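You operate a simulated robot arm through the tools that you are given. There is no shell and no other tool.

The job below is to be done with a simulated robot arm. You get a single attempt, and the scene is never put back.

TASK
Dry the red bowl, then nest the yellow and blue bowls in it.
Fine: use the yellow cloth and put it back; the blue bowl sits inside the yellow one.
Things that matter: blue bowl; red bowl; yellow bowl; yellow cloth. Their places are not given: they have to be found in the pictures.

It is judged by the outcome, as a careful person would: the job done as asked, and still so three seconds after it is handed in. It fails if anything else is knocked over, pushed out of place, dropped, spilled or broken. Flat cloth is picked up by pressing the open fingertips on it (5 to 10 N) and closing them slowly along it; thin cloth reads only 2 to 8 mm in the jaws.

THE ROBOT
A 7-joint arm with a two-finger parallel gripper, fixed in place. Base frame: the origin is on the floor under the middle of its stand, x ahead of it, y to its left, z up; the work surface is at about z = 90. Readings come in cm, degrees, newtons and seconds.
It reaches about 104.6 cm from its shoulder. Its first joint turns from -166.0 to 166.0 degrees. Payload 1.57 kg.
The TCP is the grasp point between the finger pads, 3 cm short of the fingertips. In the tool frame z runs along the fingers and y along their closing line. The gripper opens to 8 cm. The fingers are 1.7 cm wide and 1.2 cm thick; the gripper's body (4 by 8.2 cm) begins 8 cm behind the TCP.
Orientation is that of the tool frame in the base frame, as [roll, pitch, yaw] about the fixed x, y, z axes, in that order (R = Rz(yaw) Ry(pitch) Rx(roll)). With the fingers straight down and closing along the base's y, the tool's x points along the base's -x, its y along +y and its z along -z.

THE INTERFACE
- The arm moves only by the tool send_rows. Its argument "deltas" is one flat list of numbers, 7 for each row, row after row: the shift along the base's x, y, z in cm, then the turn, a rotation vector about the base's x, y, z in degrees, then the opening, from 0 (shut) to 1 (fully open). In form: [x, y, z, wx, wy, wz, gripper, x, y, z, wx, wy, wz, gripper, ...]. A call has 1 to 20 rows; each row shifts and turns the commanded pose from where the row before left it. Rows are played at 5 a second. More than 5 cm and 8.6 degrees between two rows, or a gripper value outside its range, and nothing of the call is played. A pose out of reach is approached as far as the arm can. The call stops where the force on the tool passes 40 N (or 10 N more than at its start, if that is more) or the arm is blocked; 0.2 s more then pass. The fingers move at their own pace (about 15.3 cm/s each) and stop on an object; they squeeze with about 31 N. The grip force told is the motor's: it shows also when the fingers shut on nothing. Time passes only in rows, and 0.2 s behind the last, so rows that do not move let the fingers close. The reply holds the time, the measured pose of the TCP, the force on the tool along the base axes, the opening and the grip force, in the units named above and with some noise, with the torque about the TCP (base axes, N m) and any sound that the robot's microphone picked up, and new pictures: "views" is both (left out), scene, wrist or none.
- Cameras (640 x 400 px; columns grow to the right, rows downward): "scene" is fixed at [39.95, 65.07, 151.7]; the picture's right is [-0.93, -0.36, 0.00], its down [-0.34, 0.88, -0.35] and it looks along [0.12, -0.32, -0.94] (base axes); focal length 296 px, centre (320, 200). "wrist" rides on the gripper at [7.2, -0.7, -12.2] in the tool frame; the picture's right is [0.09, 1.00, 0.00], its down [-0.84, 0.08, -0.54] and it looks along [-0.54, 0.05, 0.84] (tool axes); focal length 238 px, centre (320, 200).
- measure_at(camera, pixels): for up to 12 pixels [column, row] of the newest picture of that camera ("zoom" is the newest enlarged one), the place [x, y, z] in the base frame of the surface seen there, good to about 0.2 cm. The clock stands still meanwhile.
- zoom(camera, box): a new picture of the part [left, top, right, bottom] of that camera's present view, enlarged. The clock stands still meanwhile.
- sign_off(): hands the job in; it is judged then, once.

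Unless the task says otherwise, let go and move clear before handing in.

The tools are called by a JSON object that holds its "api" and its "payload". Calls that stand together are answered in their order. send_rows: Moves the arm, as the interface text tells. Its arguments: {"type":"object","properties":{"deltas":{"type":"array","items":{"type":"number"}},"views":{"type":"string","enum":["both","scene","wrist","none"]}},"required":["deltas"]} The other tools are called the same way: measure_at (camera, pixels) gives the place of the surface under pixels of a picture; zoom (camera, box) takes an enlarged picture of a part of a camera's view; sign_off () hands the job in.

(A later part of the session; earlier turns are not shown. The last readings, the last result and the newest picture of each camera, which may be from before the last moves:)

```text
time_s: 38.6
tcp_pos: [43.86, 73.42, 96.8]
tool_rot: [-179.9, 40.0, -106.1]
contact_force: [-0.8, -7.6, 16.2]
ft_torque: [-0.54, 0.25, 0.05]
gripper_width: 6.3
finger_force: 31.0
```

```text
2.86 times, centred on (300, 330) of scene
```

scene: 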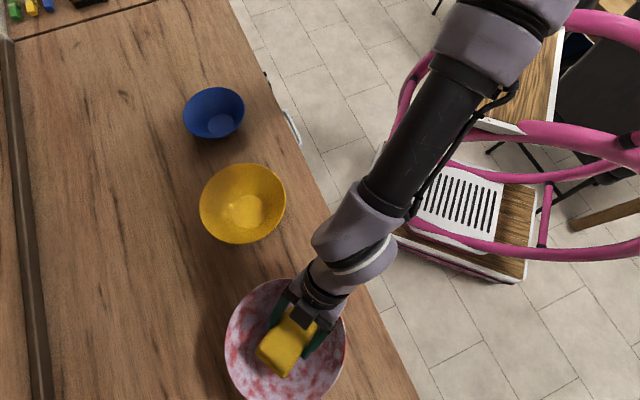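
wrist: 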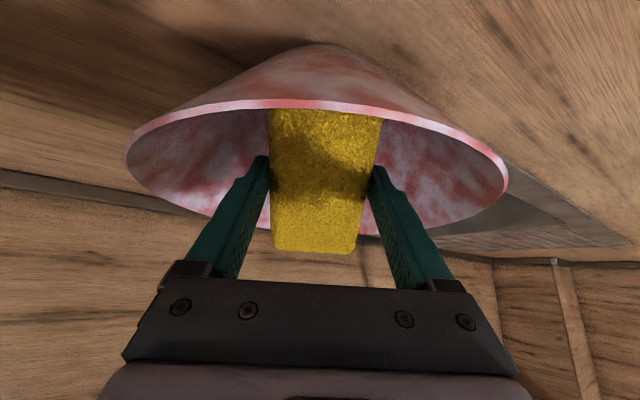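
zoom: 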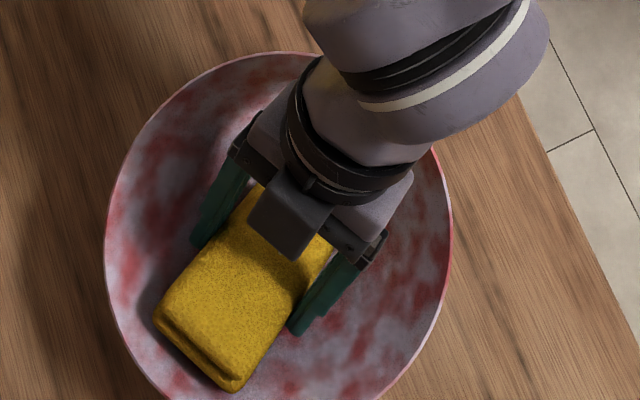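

Row 12 was over the 5 cm step limit, so nothing moved. I'll resend it with smaller lift-off steps.

{"api": "send_rows", "payload": {"deltas": [-0.14, -0.48, 0.05, 0, 0, 0, 0, -0.14, -0.48, 0, 0, 0, 0, 0, -0.14, -0.48, 0, 0, 0, 0, 0, -0.14, -0.48, 0, 0, 0, 0, 0, -0.14, -0.48, 0, 0, 0, 0, 0, 0.14, 0.48, 0, 0, 0, 0, 0, 0.14, 0.48, 0, 0, 0, 0, 0, 0.14, 0.48, 0, 0, 0, 0, 0, 0, 0, 2, 0, 0, 0, 0, 0, 0, 4, 0, 0, 0, 0, -0.5, -2, 4, 0, 0, 0, 0, -1, -3.5, 2, 0, 0, 0, 0, -1, -3.5, 1, 0, 0, 0, 0, -1, -3.5, 0, 0, 0, 0, 0, -1, -3.5, 0, 0, 0, 0, 0]}}

{"api": "zoom", "payload": {"camera": "scene", "box": [200, 260, 400, 400]}}

```text
time_s: 41.8
tcp_pos: [38.95, 56.69, 109.78]
tool_rot: [-179.9, 40.0, -106.1]
contact_force: [0.2, -0.4, -0.3]
ft_torque: [-0.07, 0.01, 0.0]
gripper_width: 6.3
finger_force: 30.9
```

scene: 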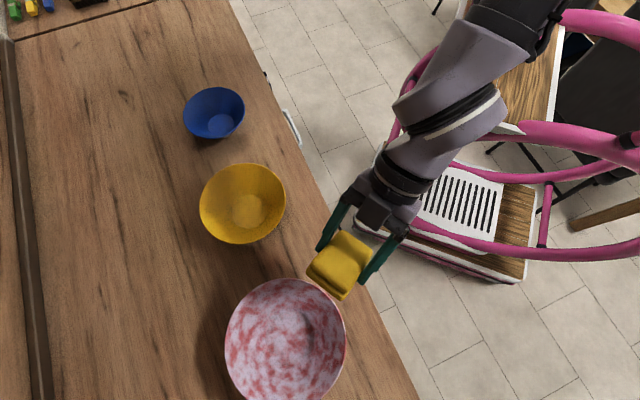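
wrist: 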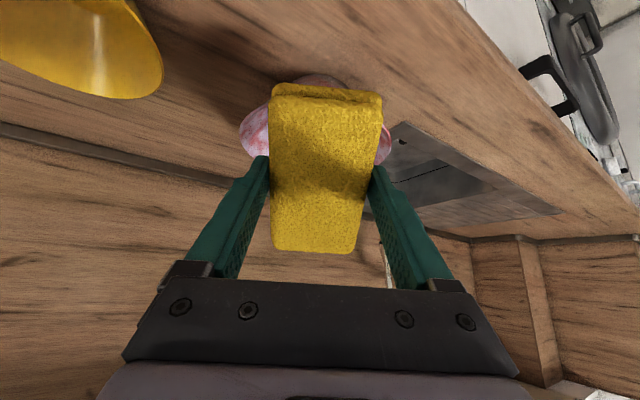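

```text
2.86 times, centred on (300, 330) of scene
```

zoom: 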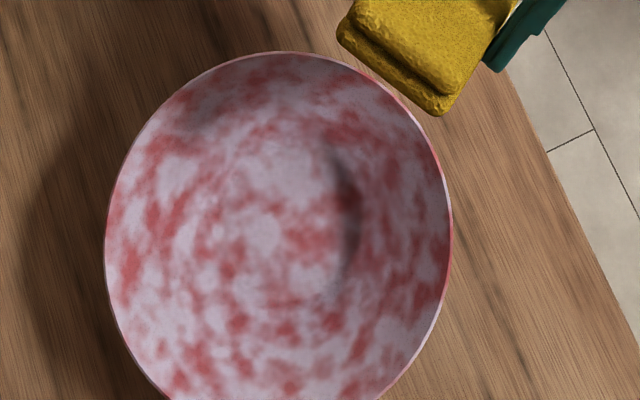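

The mottling looks unchanged after rubbing, so I'll take a zoom with the same box as my first picture of the bowl for a fair comparison.

{"api": "zoom", "payload": {"camera": "scene", "box": [180, 150, 400, 400]}}

```text
1.60 times, centred on (290, 275) of scene
```

zoom: 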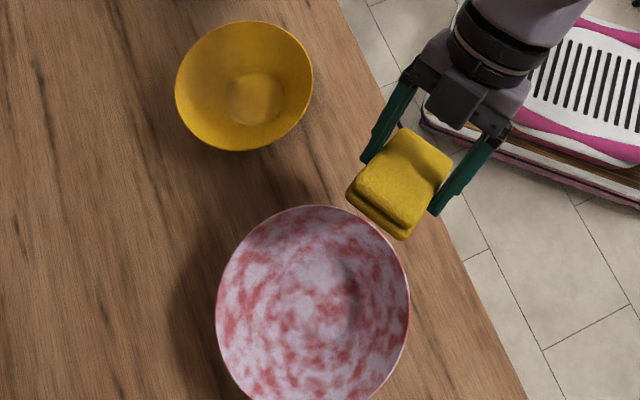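

I'll take the same close-up quadrants as before the floor rub, since the bowl hasn't moved since then, to check for subtle change.

{"api": "zoom", "payload": {"camera": "scene", "box": [270, 275, 350, 340]}}

{"api": "zoom", "payload": {"camera": "scene", "box": [220, 335, 300, 400]}}

{"api": "zoom", "payload": {"camera": "scene", "box": [220, 275, 300, 340]}}

```text
6.15 times, centred on (310, 308) of scene
```

zoom: 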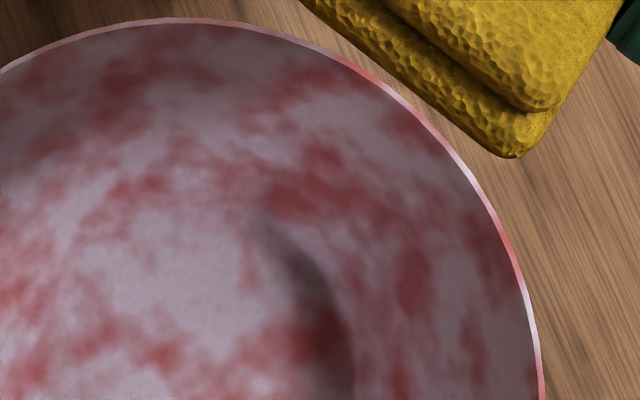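

```text
6.15 times, centred on (260, 368) of scene
```

zoom: 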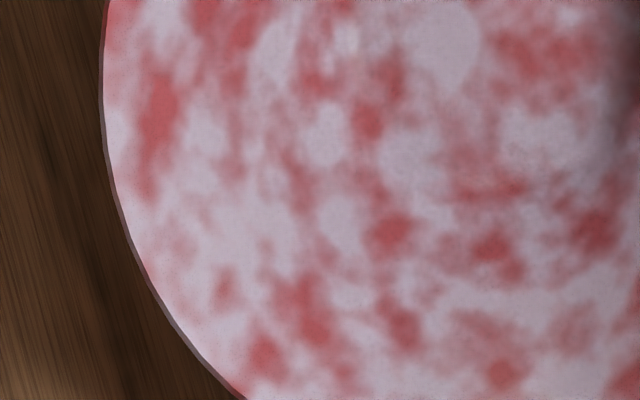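

```text
6.15 times, centred on (260, 308) of scene
```

zoom: 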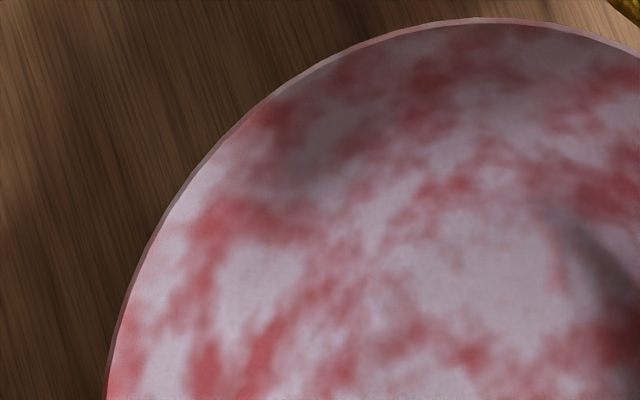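

The pictures are identical, so the mottling is a fixed glaze and gives no feedback; I'll wipe the inside thoroughly instead. First I'll rub the floor along a direction turned +25° from the last stroke.

{"api": "send_rows", "payload": {"deltas": [0, 0, 0, 0, 0, 8.33, 0, 0, 0, 0, 0, 0, 8.33, 0, 0, 0, 0, 0, 0, 8.33, 0, 1.587, 4.36, -1.5, 0, 0, 0, 0, 1.587, 4.36, -1.5, 0, 0, 0, 0, 1.587, 4.36, -1.5, 0, 0, 0, 0, 0, 0, -3, 0, 0, 0, 0, 0, 0, -3, 0, 0, 0, 0, 0, 0, -1.7, 0, 0, 0, 0, 0, 0, -0.4, 0, 0, 0, 0]}}

```text
time_s: 44.0
tcp_pos: [43.95, 69.77, 97.12]
tool_rot: [-179.8, 40.3, -80.9]
contact_force: [-1.8, 4.6, 11.3]
ft_torque: [-0.07, -0.18, 0.06]
gripper_width: 6.31
finger_force: 30.8
```

scene: 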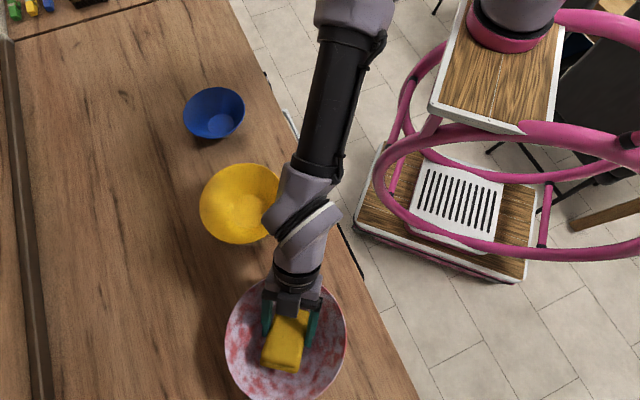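
wrist: 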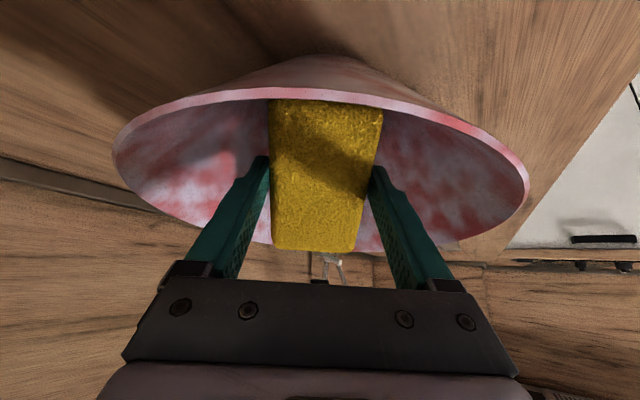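

Contact is 11 N at the near side. I'll stroke outward along the floor and back, twice.

{"api": "send_rows", "payload": {"deltas": [-0.09, 0.469, -0.12, 0, 0, 0, 0, -0.09, 0.469, -0.12, 0, 0, 0, 0, -0.09, 0.469, -0.12, 0, 0, 0, 0, -0.09, 0.469, -0.12, 0, 0, 0, 0, -0.07, 0.469, -0.07, 0, 0, 0, 0, -0.07, 0.469, 0, 0, 0, 0, 0, -0.07, 0.469, 0, 0, 0, 0, 0, 0.07, -0.469, 0, 0, 0, 0, 0, 0.07, -0.469, 0, 0, 0, 0, 0, 0.07, -0.469, 0, 0, 0, 0, 0, 0.07, -0.469, 0, 0, 0, 0, 0, 0.07, -0.469, 0.05, 0, 0, 0, 0, 0.07, -0.469, 0.1, 0, 0, 0, 0], "views": "none"}}

```text
time_s: 46.8
tcp_pos: [43.67, 69.97, 96.79]
tool_rot: [-180.0, 40.1, -81.1]
contact_force: [-2.6, 6.8, 13.2]
ft_torque: [-0.04, -0.04, 0.06]
gripper_width: 6.27
finger_force: 31.5
```

That worked (13 N). Next I'll slide the pad's end up the near wall to the rim and back down, then do another floor stroke.

{"api": "send_rows", "payload": {"deltas": [0.08, -0.55, 0.95, 0, 0, 0, 0, 0.09, -0.59, 0.93, 0, 0, 0, 0, 0.09, -0.59, 0.93, 0, 0, 0, 0, 0.09, -0.59, 0.93, 0, 0, 0, 0, 0.09, -0.59, 0.93, 0, 0, 0, 0, 0.09, -0.59, 0.93, 0, 0, 0, 0], "views": "scene"}}

```text
time_s: 48.2
tcp_pos: [44.27, 66.72, 102.53]
tool_rot: [180.0, 39.9, -81.2]
contact_force: [-0.3, -0.1, -0.3]
ft_torque: [0.02, 0.01, 0.0]
gripper_width: 6.29
finger_force: 31.2
```

scene: 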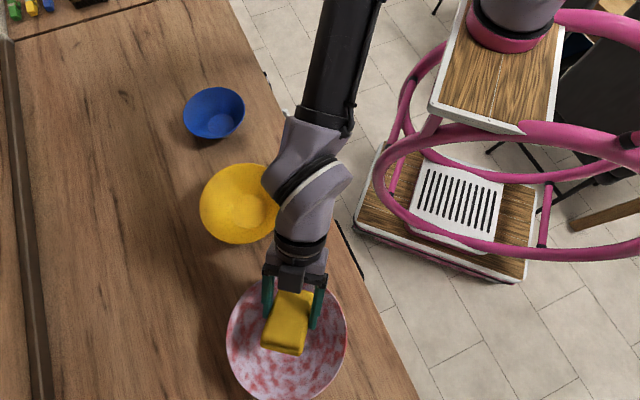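

Contact was lost near the top because the pad's corners follow a steeper chord. I'll ease toward the near wall in small steps until it touches.

{"api": "send_rows", "payload": {"deltas": [0.05, -0.3, 0, 0, 0, 0, 0, 0.05, -0.3, 0, 0, 0, 0, 0, 0.03, -0.2, 0, 0, 0, 0, 0, 0.02, -0.1, 0, 0, 0, 0, 0], "views": "none"}}

```text
time_s: 49.2
tcp_pos: [44.46, 65.71, 102.29]
tool_rot: [-180.0, 40.0, -81.2]
contact_force: [-0.6, 0.7, -0.7]
ft_torque: [-0.01, 0.0, -0.03]
gripper_width: 6.26
finger_force: 31.2
```

Still clear, so a little closer.

{"api": "send_rows", "payload": {"deltas": [0.03, -0.2, 0, 0, 0, 0, 0, 0.02, -0.15, 0, 0, 0, 0, 0, 0.02, -0.15, 0, 0, 0, 0, 0], "views": "none"}}

```text
time_s: 50.0
tcp_pos: [44.4, 65.23, 102.41]
tool_rot: [-179.9, 40.1, -81.1]
contact_force: [-1.2, 2.1, 0.4]
ft_torque: [0.06, -0.01, -0.01]
gripper_width: 6.31
finger_force: 31.0
```

Touching lightly (2 N). I'll slide down the near wall to the floor while keeping contact.

{"api": "send_rows", "payload": {"deltas": [-0.1, 0.64, -0.9, 0, 0, 0, 0, -0.1, 0.64, -0.9, 0, 0, 0, 0, -0.1, 0.65, -0.9, 0, 0, 0, 0, -0.1, 0.66, -0.9, 0, 0, 0, 0, -0.1, 0.67, -0.9, 0, 0, 0, 0], "views": "none"}}

```text
time_s: 51.2
tcp_pos: [44.05, 68.45, 97.88]
tool_rot: [179.9, 40.0, -81.2]
contact_force: [-0.6, 0.1, 0.5]
ft_torque: [0.02, -0.01, -0.06]
gripper_width: 6.28
finger_force: 31.2
```

The down-stroke ended without load. I'll press in slightly and go back up the same wall line for a second pass with firmer contact.

{"api": "send_rows", "payload": {"deltas": [0.03, -0.25, -0.1, 0, 0, 0, 0, 0.03, -0.15, -0.1, 0, 0, 0, 0, 0.1, -0.66, 0.9, 0, 0, 0, 0, 0.1, -0.66, 0.9, 0, 0, 0, 0, 0.1, -0.66, 0.9, 0, 0, 0, 0, 0.1, -0.66, 0.9, 0, 0, 0, 0], "views": "scene"}}

```text
time_s: 52.6
tcp_pos: [44.6, 65.48, 101.2]
tool_rot: [179.9, 40.0, -81.2]
contact_force: [0.4, -0.5, -0.9]
ft_torque: [0.02, -0.01, 0.0]
gripper_width: 6.33
finger_force: 31.1
```

scene: 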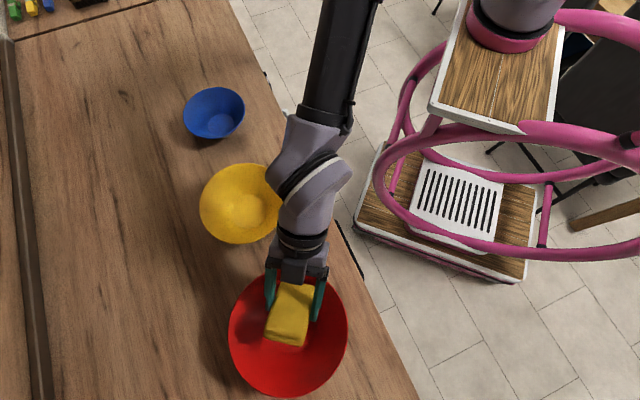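

The bowl in the scene view is now plain red at (288,335): the wet mottling is gone, so it's dry. I'll lift the cloth straight out, zoom to confirm, and begin levelling the tool.

{"api": "send_rows", "payload": {"deltas": [0, 0.2, 2, 0, 0, 0, 0, 0, 0, 4, 0, 0, 0, 0, 0, 0, 4, 0, 0, 0, 0, 0, -3, 2, 0, 0, 0, 0, 0, -4, 0, 0, 0, 0, 0, 0, -4, 0, 0, 0, 0, 0, 0, -4, 0, 0, 0, 0, 0, 0, 0, 0, -7.9, -1.24, 0, 0, 0, 0, 0, -7.9, -1.24, 0, 0, 0, 0, 0, -7.9, -1.24, 0, 0, 0, 0, 0, -7.9, -1.24, 0, 0, 0, 0, 0, -7.9, -1.24, 0, 0]}}

{"api": "zoom", "payload": {"camera": "scene", "box": [200, 260, 400, 400]}}

```text
time_s: 55.2
tcp_pos: [44.36, 50.44, 113.31]
tool_rot: [-179.9, -0.1, -81.2]
contact_force: [-0.1, -0.9, -0.5]
ft_torque: [0.04, 0.01, 0.01]
gripper_width: 6.3
finger_force: 31.3
```

scene: 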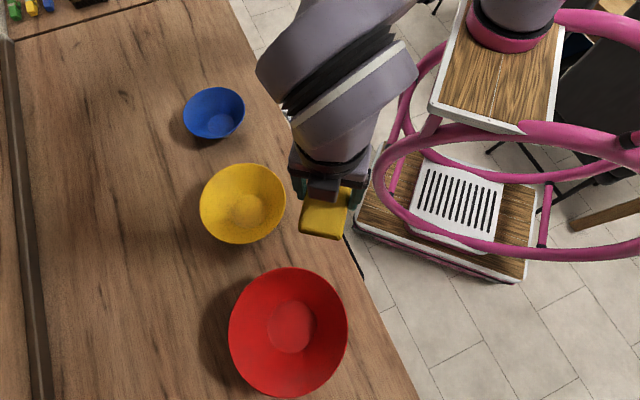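
wrist: 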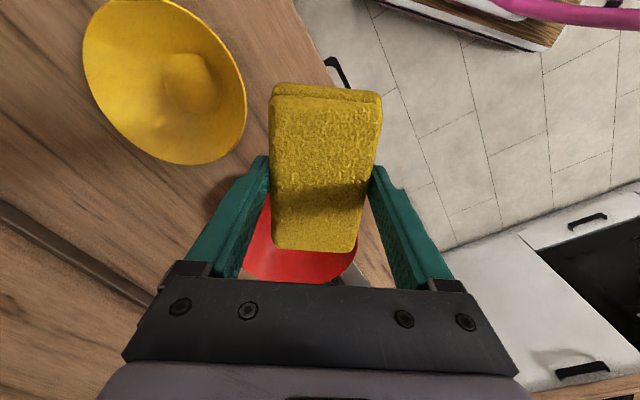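

```text
2.86 times, centred on (300, 330) of scene
```

zoom: 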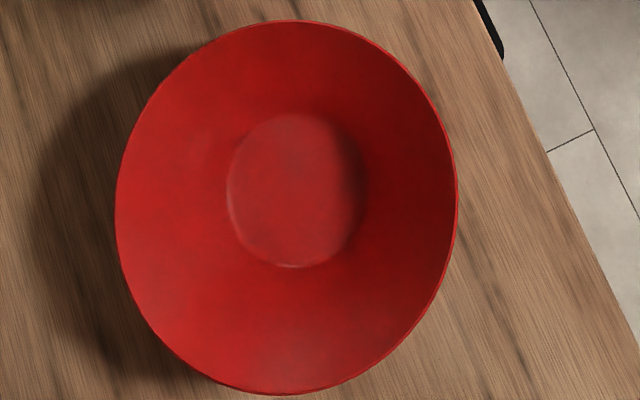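

The red bowl is plain, clean red in the zoom, about 2 cm nearer to me than before. I'll now carry the cloth back to its original spot, (89.8, 16.5) at yaw -132°.

{"api": "send_rows", "payload": {"deltas": [3.496, -2.612, -0.4, 0, 0, -3.91, 0, 3.496, -2.612, -0.4, 0, 0, -3.91, 0, 3.496, -2.612, -0.4, 0, 0, -3.91, 0, 3.496, -2.612, -0.4, 0, 0, -3.91, 0, 3.496, -2.612, -0.4, 0, 0, -3.91, 0, 3.496, -2.612, -0.4, 0, 0, -3.91, 0, 3.496, -2.612, -0.4, 0, 0, -3.91, 0, 3.496, -2.612, -0.4, 0, 0, -3.91, 0, 3.496, -2.612, -0.4, 0, 0, -3.91, 0, 3.496, -2.612, -0.4, 0, 0, -3.91, 0, 3.496, -2.612, -0.4, 0, 0, -3.91, 0, 3.496, -2.612, -0.4, 0, 0, -3.91, 0, 3.496, -2.612, -0.4, 0, 0, -3.91, 0, 0, 0, 0, 0, 0, 0, 0]}}

```text
time_s: 58.2
tcp_pos: [89.8, 16.59, 108.37]
tool_rot: [-179.9, 0.0, -132.0]
contact_force: [-0.2, -1.0, -0.7]
ft_torque: [0.0, 0.01, -0.01]
gripper_width: 6.27
finger_force: 30.8
```

scene: 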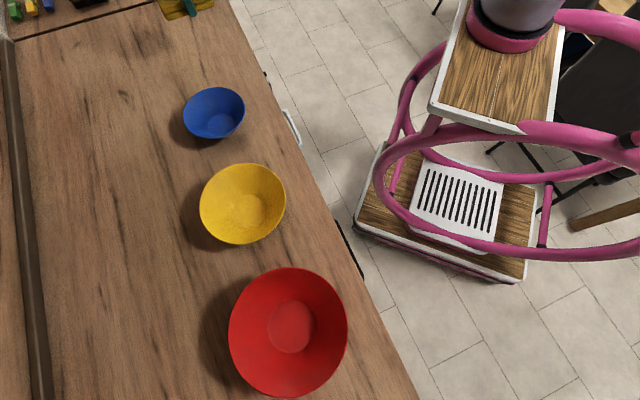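
wrist: 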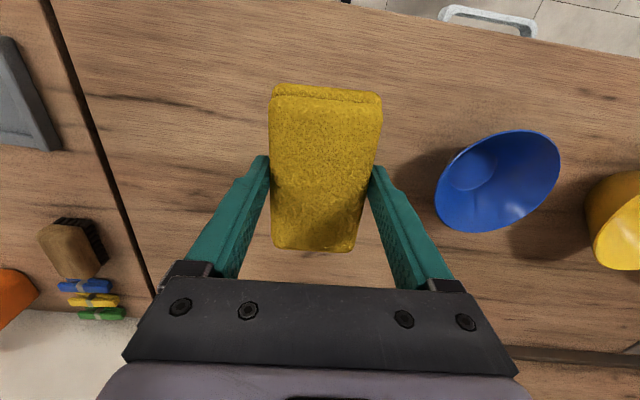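

I'm above the original spot at (89.8, 16.59, 108.4) with matching yaw and the cloth still firm. I'll lower it toward the counter.

{"api": "send_rows", "payload": {"deltas": [0, 0, -4, 0, 0, 0, 0, 0, 0, -4, 0, 0, 0, 0, 0, 0, -3, 0, 0, 0, 0, 0, 0, -2, 0, 0, 0, 0, 0, 0, -0.8, 0, 0, 0, 0, 0, 0, -0.4, 0, 0, 0, 0], "views": "none"}}

```text
time_s: 59.6
tcp_pos: [89.89, 16.79, 93.89]
tool_rot: [-179.8, 0.0, -131.9]
contact_force: [0.7, -0.5, -0.4]
ft_torque: [-0.01, -0.01, 0.01]
gripper_width: 6.3
finger_force: 30.5
```

{"api": "send_rows", "payload": {"deltas": [0, 0, -0.15, 0, 0, 0, 0, 0, 0, -0.15, 0, 0, 0, 0, 0, 0, -0.1, 0, 0, 0, 0]}}

```text
time_s: 60.4
tcp_pos: [90.11, 16.76, 93.37]
tool_rot: [-179.8, 0.1, -132.1]
contact_force: [0.1, 0.4, -0.3]
ft_torque: [0.01, -0.04, 0.0]
gripper_width: 6.29
finger_force: 30.6
```

scene: 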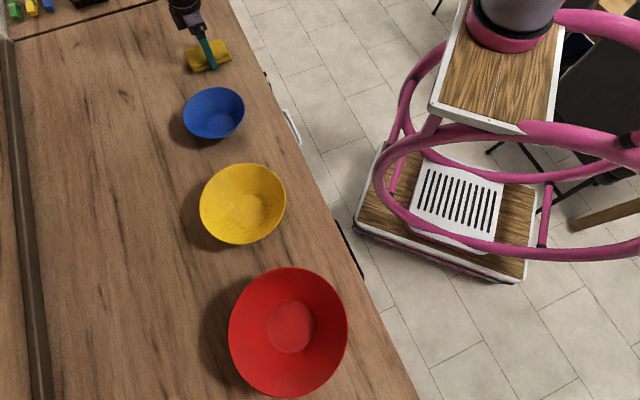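
wrist: 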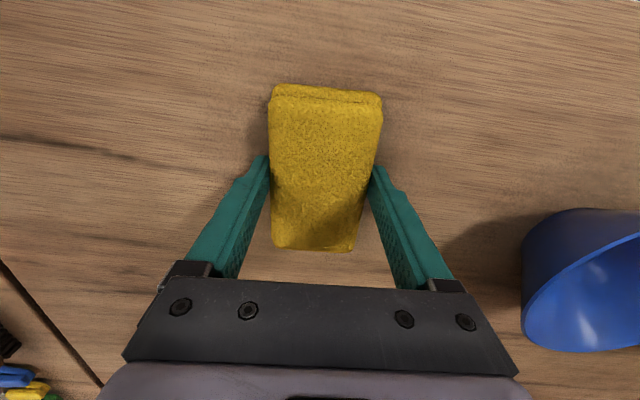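

No contact yet at z 93.37, so the pad has ridden up slightly in the jaws. I'll measure the cloth's top corners to compare with the original place before setting it down.

{"api": "measure_at", "payload": {"camera": "wrist", "pixels": [[276, 92], [376, 98], [350, 248], [276, 246], [320, 170]]}}

{"api": "measure_at", "payload": {"camera": "scene", "pixels": [[187, 49], [227, 41], [231, 56], [194, 72], [193, 67], [230, 60]]}}

```text
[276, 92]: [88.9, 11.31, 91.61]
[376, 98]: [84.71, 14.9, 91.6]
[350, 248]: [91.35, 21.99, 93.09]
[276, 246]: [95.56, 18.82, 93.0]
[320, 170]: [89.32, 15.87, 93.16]
```

```text
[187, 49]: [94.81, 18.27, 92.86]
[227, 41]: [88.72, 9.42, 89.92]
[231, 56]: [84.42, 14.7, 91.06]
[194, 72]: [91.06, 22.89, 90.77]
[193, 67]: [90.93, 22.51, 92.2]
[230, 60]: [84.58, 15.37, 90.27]
```

The cloth sits about (+0.3, +0.3) cm from its original corners and roughly 0.1 cm above the counter. I'll shift back by that amount, lower a touch and open gently.

{"api": "send_rows", "payload": {"deltas": [-0.32, -0.32, 0, 0, 0, 0, 0, 0, 0, -0.1, 0, 0, 0, 0, 0, 0, 0, 0, 0, 0, 0], "views": "none"}}

```text
time_s: 61.2
tcp_pos: [89.58, 16.61, 93.38]
tool_rot: [-180.0, 0.0, -132.0]
contact_force: [-0.1, 0.1, -0.8]
ft_torque: [-0.03, 0.0, 0.02]
gripper_width: 6.29
finger_force: 30.5
```

Still unloaded; I'll lower another 0.1 cm and then open.

{"api": "send_rows", "payload": {"deltas": [0, 0, -0.1, 0, 0, 0, 0, 0, 0, 0, 0, 0, 0, 0, 0, 0, 0, 0, 0, 0, 0.85, 0, 0, 0, 0, 0, 0, 0.9, 0, 0, 0, 0, 0, 0, 1, 0, 0, 0, 0, 0, 0, 1]}}

```text
time_s: 62.6
tcp_pos: [89.75, 16.29, 93.25]
tool_rot: [-179.9, 0.0, -131.9]
contact_force: [-0.7, -0.8, 0.2]
ft_torque: [-0.02, 0.02, -0.02]
gripper_width: 8.01
finger_force: 0.0
```

scene: 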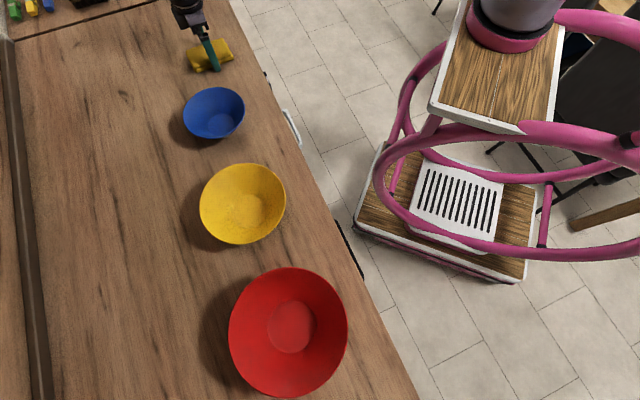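
wrist: 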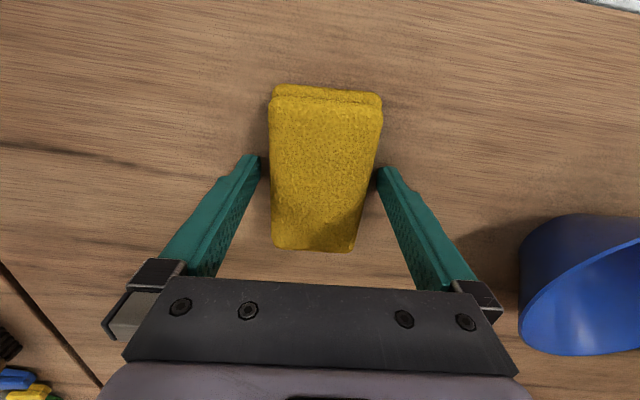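

The cloth is released in place with the jaws open at 8.0 cm. I'll rise straight up clear of it and re-measure everything.

{"api": "send_rows", "payload": {"deltas": [0, 0, 1, 0, 0, 0, 1, 0, 0, 3, 0, 0, 0, 1, 0, 0, 4, 0, 0, 0, 1, 0, 0, 4, 0, 0, 0, 1, 0, 0, 3, 0, 0, 0, 1]}}

{"api": "measure_at", "payload": {"camera": "scene", "pixels": [[229, 335], [235, 305], [255, 278], [290, 267], [325, 281], [343, 305], [348, 335], [335, 370], [310, 390], [285, 396], [245, 375], [291, 325]]}}

```text
time_s: 63.8
tcp_pos: [89.71, 16.38, 108.2]
tool_rot: [-179.8, -0.1, -131.9]
contact_force: [0.4, -0.6, -0.8]
ft_torque: [0.05, 0.0, -0.02]
gripper_width: 8.0
finger_force: 0.1
```

scene: 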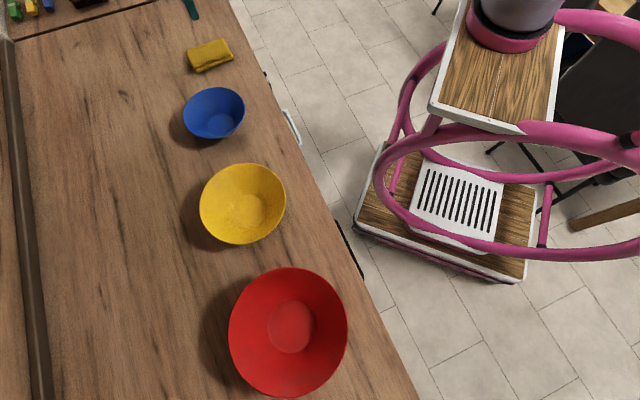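
wrist: 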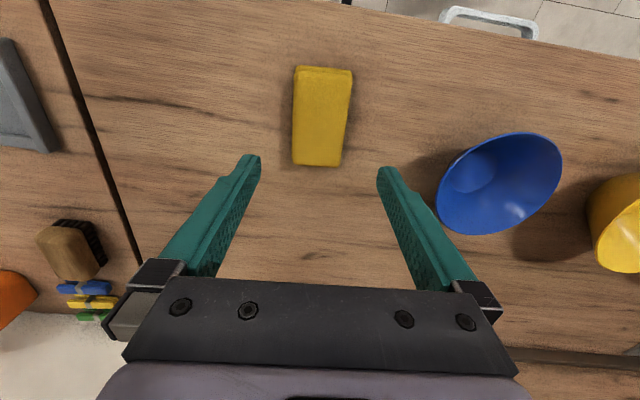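

```text
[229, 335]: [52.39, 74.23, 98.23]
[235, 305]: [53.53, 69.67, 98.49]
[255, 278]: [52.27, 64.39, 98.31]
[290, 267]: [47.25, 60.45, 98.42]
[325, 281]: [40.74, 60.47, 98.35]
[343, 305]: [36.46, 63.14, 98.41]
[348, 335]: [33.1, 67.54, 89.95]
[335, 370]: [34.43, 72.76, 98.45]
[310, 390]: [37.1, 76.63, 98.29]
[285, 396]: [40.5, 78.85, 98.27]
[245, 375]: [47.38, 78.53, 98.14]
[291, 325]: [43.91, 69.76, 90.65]
```

The cloth matches its original place and the red bowl's centre is now about (43.8, 69.65). Next is the yellow bowl: I'll grip its rim on the side facing the robot, so I'll measure its near wall profile along pixels (275,176)–(266,196) and the blue bowl's too.

{"api": "measure_at", "payload": {"camera": "scene", "pixels": [[275, 176], [274, 178], [273, 180], [272, 183], [270, 187], [268, 191], [266, 195], [264, 198], [201, 200], [222, 168], [260, 238], [243, 243]]}}

{"api": "zoom", "payload": {"camera": "scene", "box": [190, 150, 300, 250]}}

```text
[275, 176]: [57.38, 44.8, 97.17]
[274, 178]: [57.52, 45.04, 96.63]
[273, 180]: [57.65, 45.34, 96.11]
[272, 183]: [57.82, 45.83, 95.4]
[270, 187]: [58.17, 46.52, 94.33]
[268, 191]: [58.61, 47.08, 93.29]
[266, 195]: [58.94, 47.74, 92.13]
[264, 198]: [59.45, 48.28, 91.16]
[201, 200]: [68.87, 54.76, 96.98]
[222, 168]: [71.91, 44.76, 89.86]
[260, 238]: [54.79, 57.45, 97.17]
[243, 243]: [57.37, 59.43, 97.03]
```

```text
4.00 times, centred on (245, 200) of scene
```

zoom: 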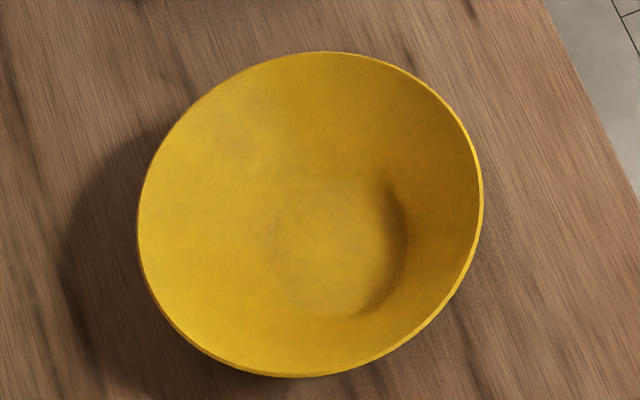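

The near wall leans at about 33°, with the rim at r≈8.3 and z 97.1. I'll move to a pre-grasp point near the robot-side rim, turning so the fingers close radially, and then tilt 33° to match the wall.

{"api": "send_rows", "payload": {"deltas": [-3.404, 2.36, -0.34, 0, 0, -7.2, 1, -3.404, 2.36, -0.34, 0, 0, -7.2, 1, -3.404, 2.36, -0.34, 0, 0, -7.2, 1, -3.404, 2.36, -0.34, 0, 0, -7.2, 1, -3.404, 2.36, -0.34, 0, 0, -7.2, 1, -3.404, 2.36, -0.34, 0, 0, -7.2, 1, -3.404, 2.36, -0.34, 0, 0, -7.2, 1, -3.404, 2.36, -0.34, 0, 0, -7.2, 1, -3.404, 2.36, -0.34, 0, 0, -7.2, 1, -3.404, 2.36, -0.34, 0, 0, -7.2, 1, 0, 0, 0.5, 7.54, -3.36, 0, 0.6, 0, 0, 0, 7.54, -3.36, 0, 0.6, 0, 0, 0, 7.54, -3.36, 0, 0.6, 0, 0, 0, 7.54, -3.36, 0, 0.6, 0, 0, 0, 0, 0, 0, 0.6]}}

```text
time_s: 67.0
tcp_pos: [55.6, 39.87, 105.37]
tool_rot: [147.0, 0.0, 156.0]
contact_force: [-0.5, -0.3, 0.4]
ft_torque: [0.01, -0.03, 0.01]
gripper_width: 4.8
finger_force: 0.1
```

scene: 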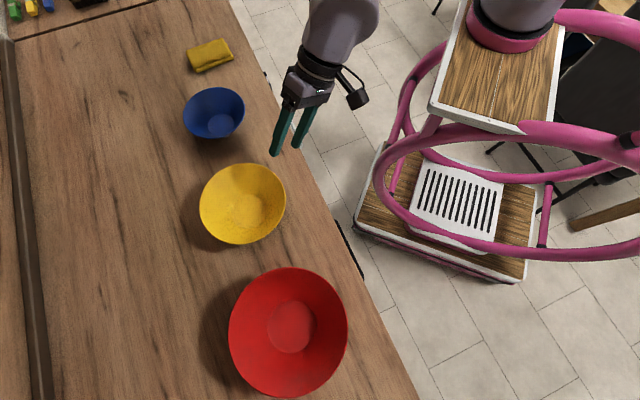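
wrist: 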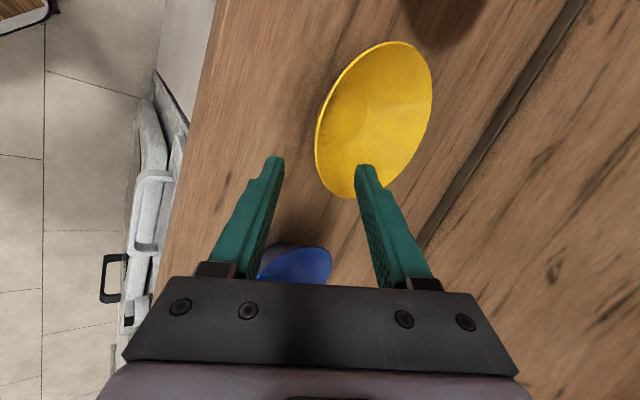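

The pose is good: tilt 33°, the right finger (365,170) lined up to enter the bowl and the left (272,165) to stay outside. I'll advance along the finger direction most of the way and check.

{"api": "send_rows", "payload": {"deltas": [0.433, 0.965, -1.71, 0, 0, 0, 0.6, 0.433, 0.965, -1.71, 0, 0, 0, 0.6, 0.325, 0.724, -1.28, 0, 0, 0, 0.6, 0, 0, 0, 0, 0, 0, 0.6]}}

```text
time_s: 68.0
tcp_pos: [56.74, 42.55, 100.63]
tool_rot: [147.1, 0.1, 156.0]
contact_force: [-0.6, -1.4, 0.5]
ft_torque: [-0.01, 0.02, 0.01]
gripper_width: 4.81
finger_force: 0.0
```

scene: 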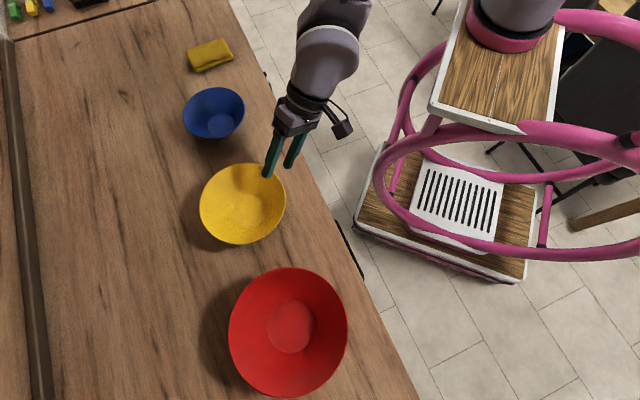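
wrist: 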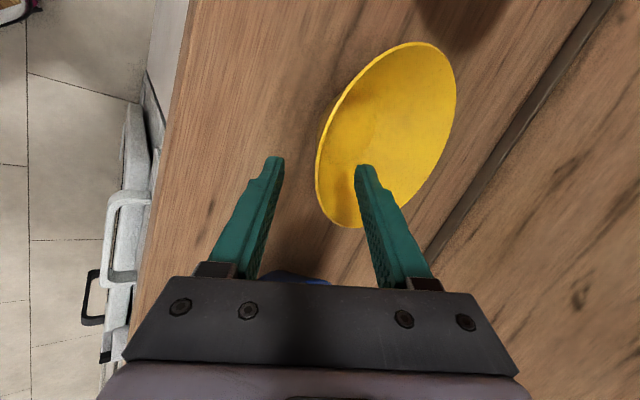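

The rim edge at (318,175) sits midway between the fingers. I'll advance the last 3 cm so the fingertips overlap the wall by about 1.8 cm.

{"api": "send_rows", "payload": {"deltas": [0.18, 0.38, -0.64, 0, 0, 0, 0.6, 0.18, 0.38, -0.64, 0, 0, 0, 0.6, 0.18, 0.38, -0.64, 0, 0, 0, 0.6, 0.16, 0.32, -0.58, 0, 0, 0, 0.6, 0, 0, 0, 0, 0, 0, 0.6]}}

{"api": "zoom", "payload": {"camera": "scene", "box": [220, 140, 330, 220]}}

```text
time_s: 69.2
tcp_pos: [57.59, 44.33, 98.29]
tool_rot: [147.0, 0.0, 156.0]
contact_force: [0.8, 0.0, -0.3]
ft_torque: [-0.01, -0.01, 0.0]
gripper_width: 4.8
finger_force: 0.0
```

scene: 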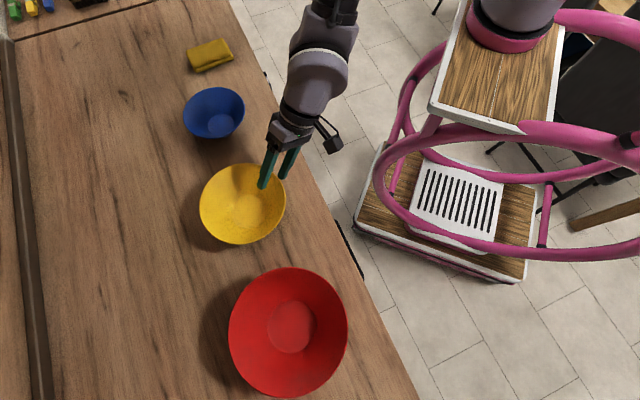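
wrist: 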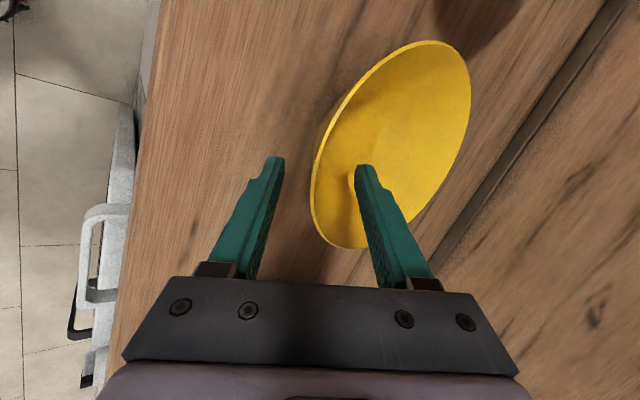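

```text
5.00 times, centred on (275, 180) of scene
```

zoom: 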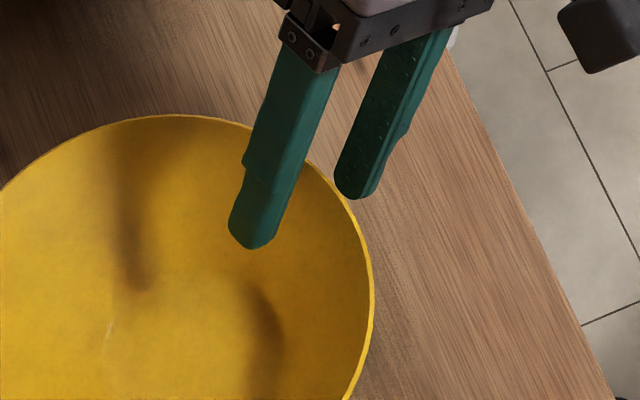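

The fingers straddle the rim cleanly, inner tip at zoom (255,240) and outer tip at (355,190). I'll close gradually.

{"api": "send_rows", "payload": {"deltas": [0, 0, 0, 0, 0, 0, 0.4, 0, 0, 0, 0, 0, 0, 0.25, 0, 0, 0, 0, 0, 0, 0.15, 0, 0, 0, 0, 0, 0, 0.08, 0, 0, 0, 0, 0, 0, 0, 0, 0, 0, 0, 0, 0, 0, 0, 0, 0, 0, 0, 0, 0]}}

{"api": "zoom", "payload": {"camera": "scene", "box": [190, 140, 330, 250]}}

```text
time_s: 70.8
tcp_pos: [57.55, 44.28, 98.22]
tool_rot: [147.2, 0.0, 156.0]
contact_force: [-0.2, 0.3, 0.2]
ft_torque: [-0.06, -0.02, 0.07]
gripper_width: 0.27
finger_force: 24.5
```

scene: 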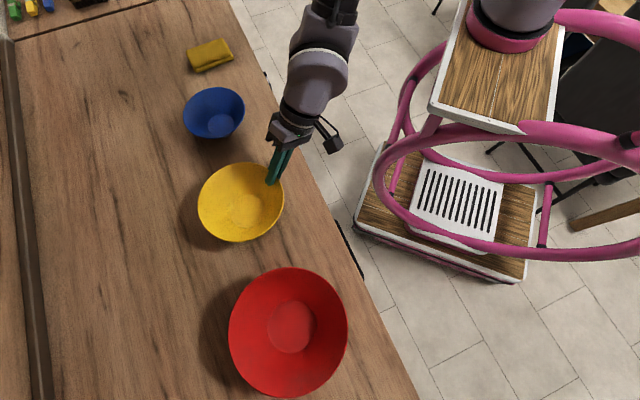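
wrist: 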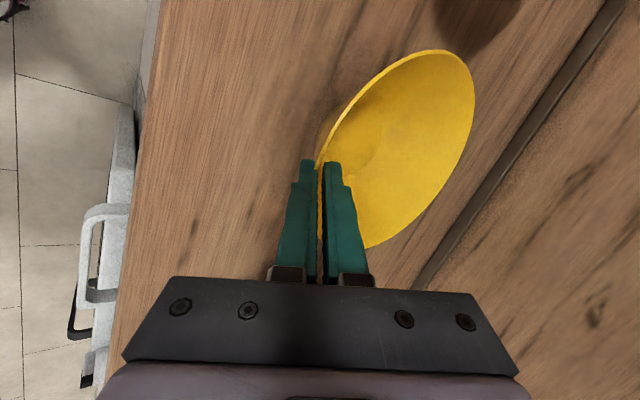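

```text
3.64 times, centred on (260, 195) of scene
```

zoom: 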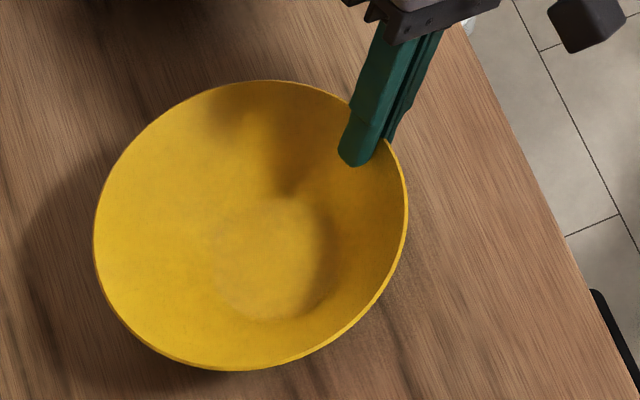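

Gripped on the rim: 0.27 cm between the pads at 24.5 N, the wall thickness. I'll lift 2 cm slowly and check that the bowl hangs level.

{"api": "send_rows", "payload": {"deltas": [0, 0, 0.3, 0, 0, 0, 0, 0, 0, 0.5, 0, 0, 0, 0, 0, 0, 0.6, 0, 0, 0, 0, 0, 0, 0.6, 0, 0, 0, 0, 0, 0, 0, 0, 0, 0, 0]}}

{"api": "zoom", "payload": {"camera": "scene", "box": [190, 140, 330, 250]}}

```text
time_s: 72.0
tcp_pos: [57.58, 44.31, 100.1]
tool_rot: [147.1, 0.0, 156.0]
contact_force: [-0.7, 0.9, -3.8]
ft_torque: [-0.26, 0.15, -0.01]
gripper_width: 0.3
finger_force: 23.8
```

scene: 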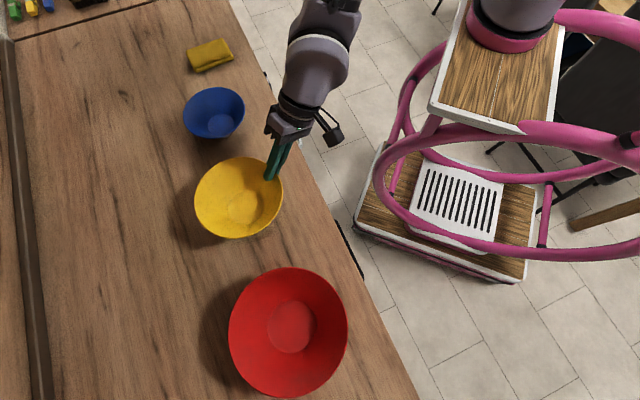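
wrist: 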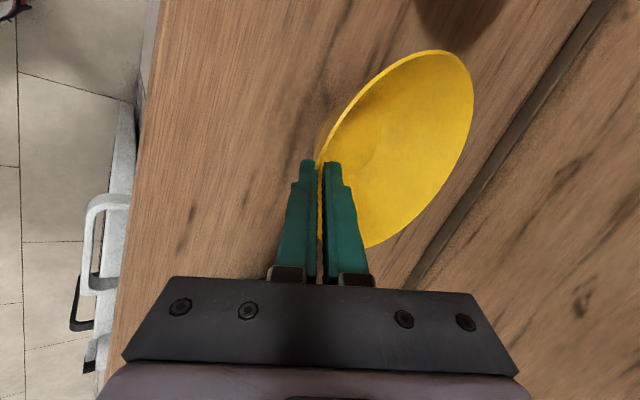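

```text
3.64 times, centred on (260, 195) of scene
```

zoom: 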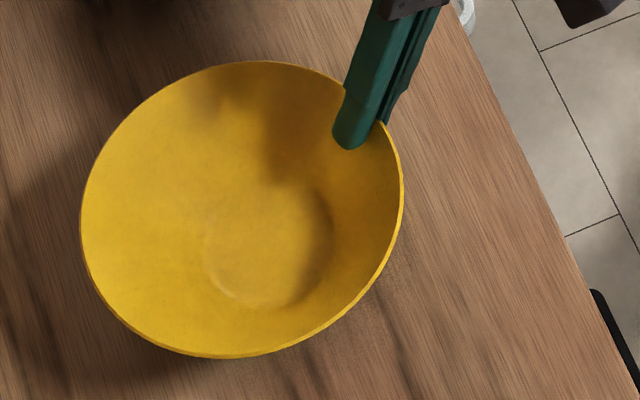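

The bowl is lifted (about 3.8 N of weight) and hasn't changed in the wrist view. I'll measure its rim height around the circle to check that it's level, and find its centre relative to the TCP.

{"api": "measure_at", "payload": {"camera": "scene", "pixels": [[195, 197], [204, 178], [222, 163], [246, 157], [262, 160], [281, 178], [283, 195], [275, 217], [256, 233], [235, 238], [212, 227], [243, 205]]}}

```text
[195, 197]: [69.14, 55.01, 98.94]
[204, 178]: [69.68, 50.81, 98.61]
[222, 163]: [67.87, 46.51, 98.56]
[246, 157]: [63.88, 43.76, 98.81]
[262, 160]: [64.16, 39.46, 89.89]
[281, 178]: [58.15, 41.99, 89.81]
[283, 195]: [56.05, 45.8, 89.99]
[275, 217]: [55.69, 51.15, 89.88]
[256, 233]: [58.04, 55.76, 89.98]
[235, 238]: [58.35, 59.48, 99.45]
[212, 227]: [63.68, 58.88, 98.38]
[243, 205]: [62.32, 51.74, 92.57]
```

Some pixels missed the rim, so I'll measure on the zoomed picture for accuracy.

{"api": "measure_at", "payload": {"camera": "zoom", "pixels": [[84, 220], [112, 140], [180, 82], [250, 64], [320, 77], [400, 200], [385, 255], [340, 312], [290, 341], [225, 355], [150, 335], [102, 285]]}}

```text
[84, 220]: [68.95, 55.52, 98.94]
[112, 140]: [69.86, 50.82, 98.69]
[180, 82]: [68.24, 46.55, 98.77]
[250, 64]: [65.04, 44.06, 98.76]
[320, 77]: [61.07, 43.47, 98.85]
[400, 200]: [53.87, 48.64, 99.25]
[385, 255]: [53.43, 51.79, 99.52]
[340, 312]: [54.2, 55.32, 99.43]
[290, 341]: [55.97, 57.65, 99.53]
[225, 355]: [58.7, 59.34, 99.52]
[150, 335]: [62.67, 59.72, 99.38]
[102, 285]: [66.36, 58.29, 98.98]
```

The bowl hangs about 3.5° off level, with its centre at TCP + (4.1, 7.25, -1.0). I'll lift to TCP z ≈ 109.6 while correcting that tilt, then carry it over the red bowl.

{"api": "send_rows", "payload": {"deltas": [0, 0, 1.5, -0.53, -0.69, 0, 0, 0, 0, 2, -0.53, -0.69, 0, 0, 0, 0, 3, -0.53, -0.69, 0, 0, 0, 0, 3, -0.53, -0.69, 0, 0, -2.55, 2.61, 0, 0, 0, 0, 0, -2.55, 2.61, 0, 0, 0, 0, 0, -2.55, 2.61, 0, 0, 0, 0, 0, -2.55, 2.61, 0, 0, 0, 0, 0, -2.55, 2.61, 0, 0, 0, 0, 0, -2.55, 2.61, 0, 0, 0, 0, 0, -2.55, 2.61, 0, 0, 0, 0, 0, 0, 0, 0, 0, 0, 0, 0]}}

{"api": "zoom", "payload": {"camera": "scene", "box": [190, 240, 390, 400]}}

```text
time_s: 74.6
tcp_pos: [39.77, 62.17, 109.71]
tool_rot: [147.9, 3.4, 156.1]
contact_force: [-0.1, 0.2, -4.2]
ft_torque: [-0.26, 0.19, 0.01]
gripper_width: 0.3
finger_force: 24.3
```

scene: 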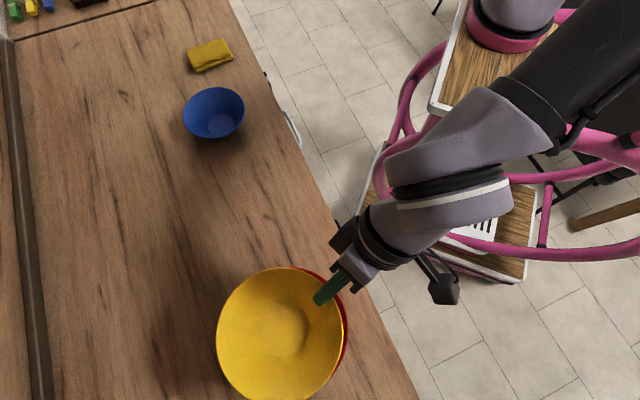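
wrist: 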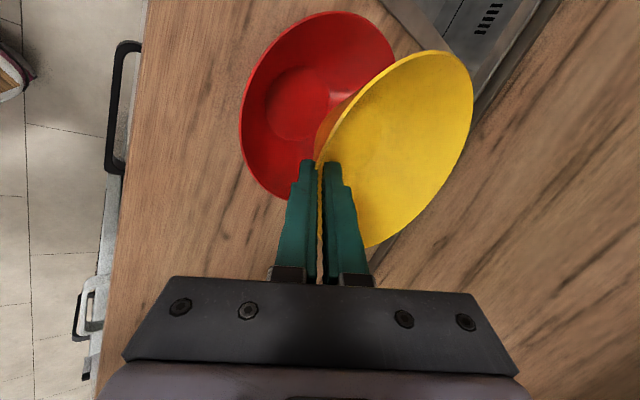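

```text
2.50 times, centred on (290, 320) of scene
```

zoom: 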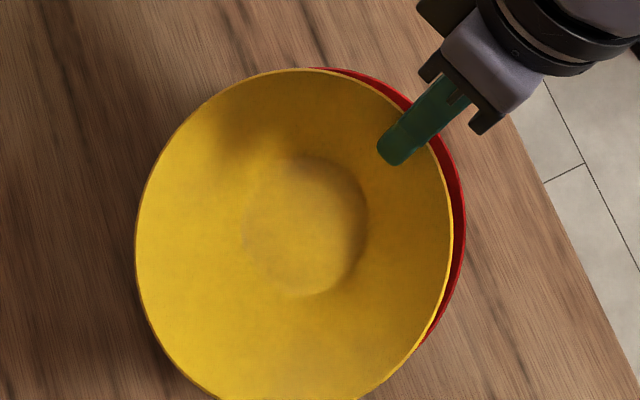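

The yellow bowl is over the red one in the scene view. I'll measure its rim to check level and centring before lowering.

{"api": "measure_at", "payload": {"camera": "zoom", "pixels": [[138, 250], [160, 170], [220, 101], [300, 72], [365, 87], [444, 190], [451, 250], [430, 325], [390, 372], [150, 318], [188, 375], [305, 235]]}}

```text
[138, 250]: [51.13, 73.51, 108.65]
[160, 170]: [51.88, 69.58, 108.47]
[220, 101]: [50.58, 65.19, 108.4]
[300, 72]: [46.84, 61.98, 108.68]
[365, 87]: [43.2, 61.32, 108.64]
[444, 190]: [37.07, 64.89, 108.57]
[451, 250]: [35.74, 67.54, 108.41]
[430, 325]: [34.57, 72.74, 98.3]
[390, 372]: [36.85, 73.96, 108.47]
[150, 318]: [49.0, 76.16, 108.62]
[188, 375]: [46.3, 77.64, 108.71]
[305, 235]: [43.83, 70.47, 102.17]
```

The yellow rim is level (about 108.55 all round) and its centre (43.75, 69.7) matches the red bowl's. I'll shift 0.35 cm to the far side to leave room for the outer finger, then lower partway.

{"api": "send_rows", "payload": {"deltas": [0.14, 0.32, -1, 0, 0, 0, 0, 0, 0, -2, 0, 0, 0, 0, 0, 0, -2, 0, 0, 0, 0, 0, 0, -1.5, 0, 0, 0, 0, 0, 0, -1, 0, 0, 0, 0, 0, 0, -0.7, 0, 0, 0, 0, 0, 0, 0, 0, 0, 0, 0]}}

{"api": "zoom", "payload": {"camera": "scene", "box": [190, 240, 390, 400]}}

```text
time_s: 76.2
tcp_pos: [39.69, 62.58, 101.4]
tool_rot: [148.0, 3.4, 156.1]
contact_force: [0.8, 0.2, -2.9]
ft_torque: [-0.28, 0.15, 0.01]
gripper_width: 0.3
finger_force: 24.5
```

scene: 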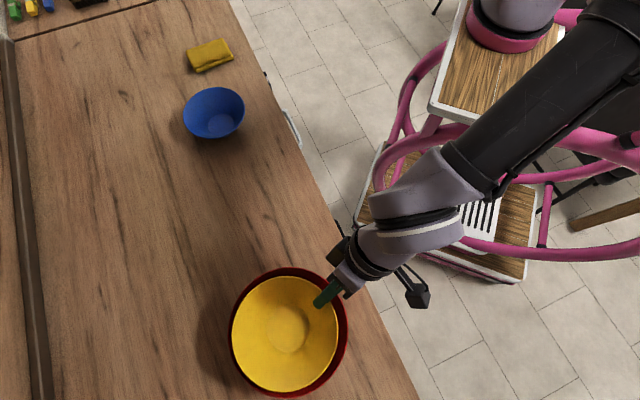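
wrist: 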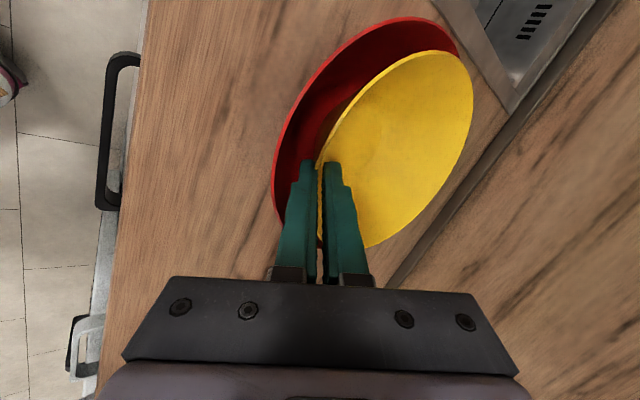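

```text
2.50 times, centred on (290, 320) of scene
```

zoom: 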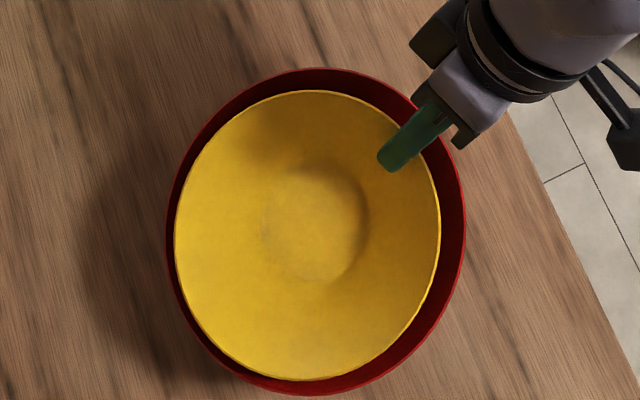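

It's going in nicely: the yellow bowl sits inside the red rim with an even gap and only its own weight on the tool. I'll lower in small steps toward seating.

{"api": "send_rows", "payload": {"deltas": [0, 0, -0.4, 0, 0, 0, 0, 0, 0, -0.4, 0, 0, 0, 0, 0, 0, -0.3, 0, 0, 0, 0, 0, 0, 0, 0, 0, 0, 0], "views": "wrist"}}

{"api": "zoom", "payload": {"camera": "scene", "box": [270, 250, 360, 320]}}

```text
time_s: 77.2
tcp_pos: [39.63, 62.55, 100.25]
tool_rot: [147.9, 3.4, 156.0]
contact_force: [0.5, 0.1, -3.5]
ft_torque: [-0.26, 0.16, 0.0]
gripper_width: 0.28
finger_force: 24.2
```

wrist: 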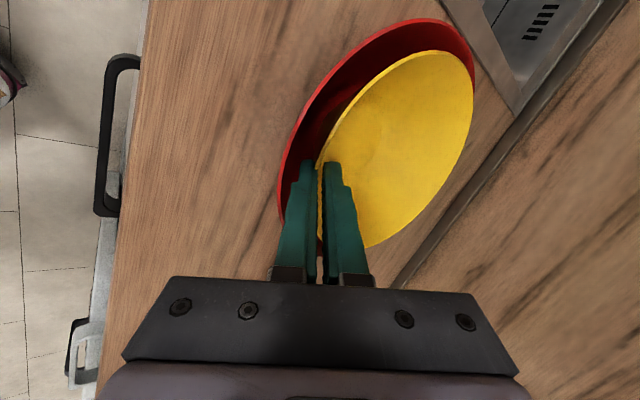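

```text
5.71 times, centred on (315, 285) of scene
```

zoom: 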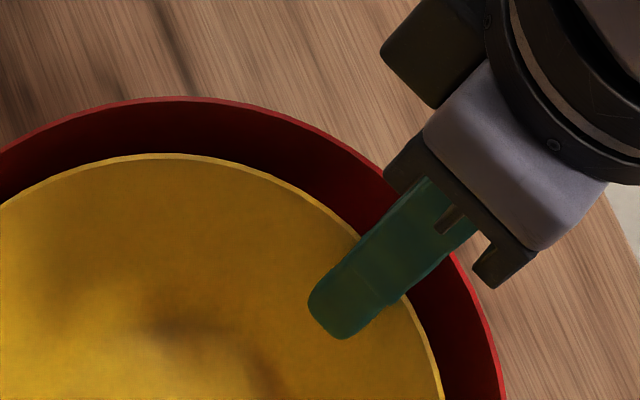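

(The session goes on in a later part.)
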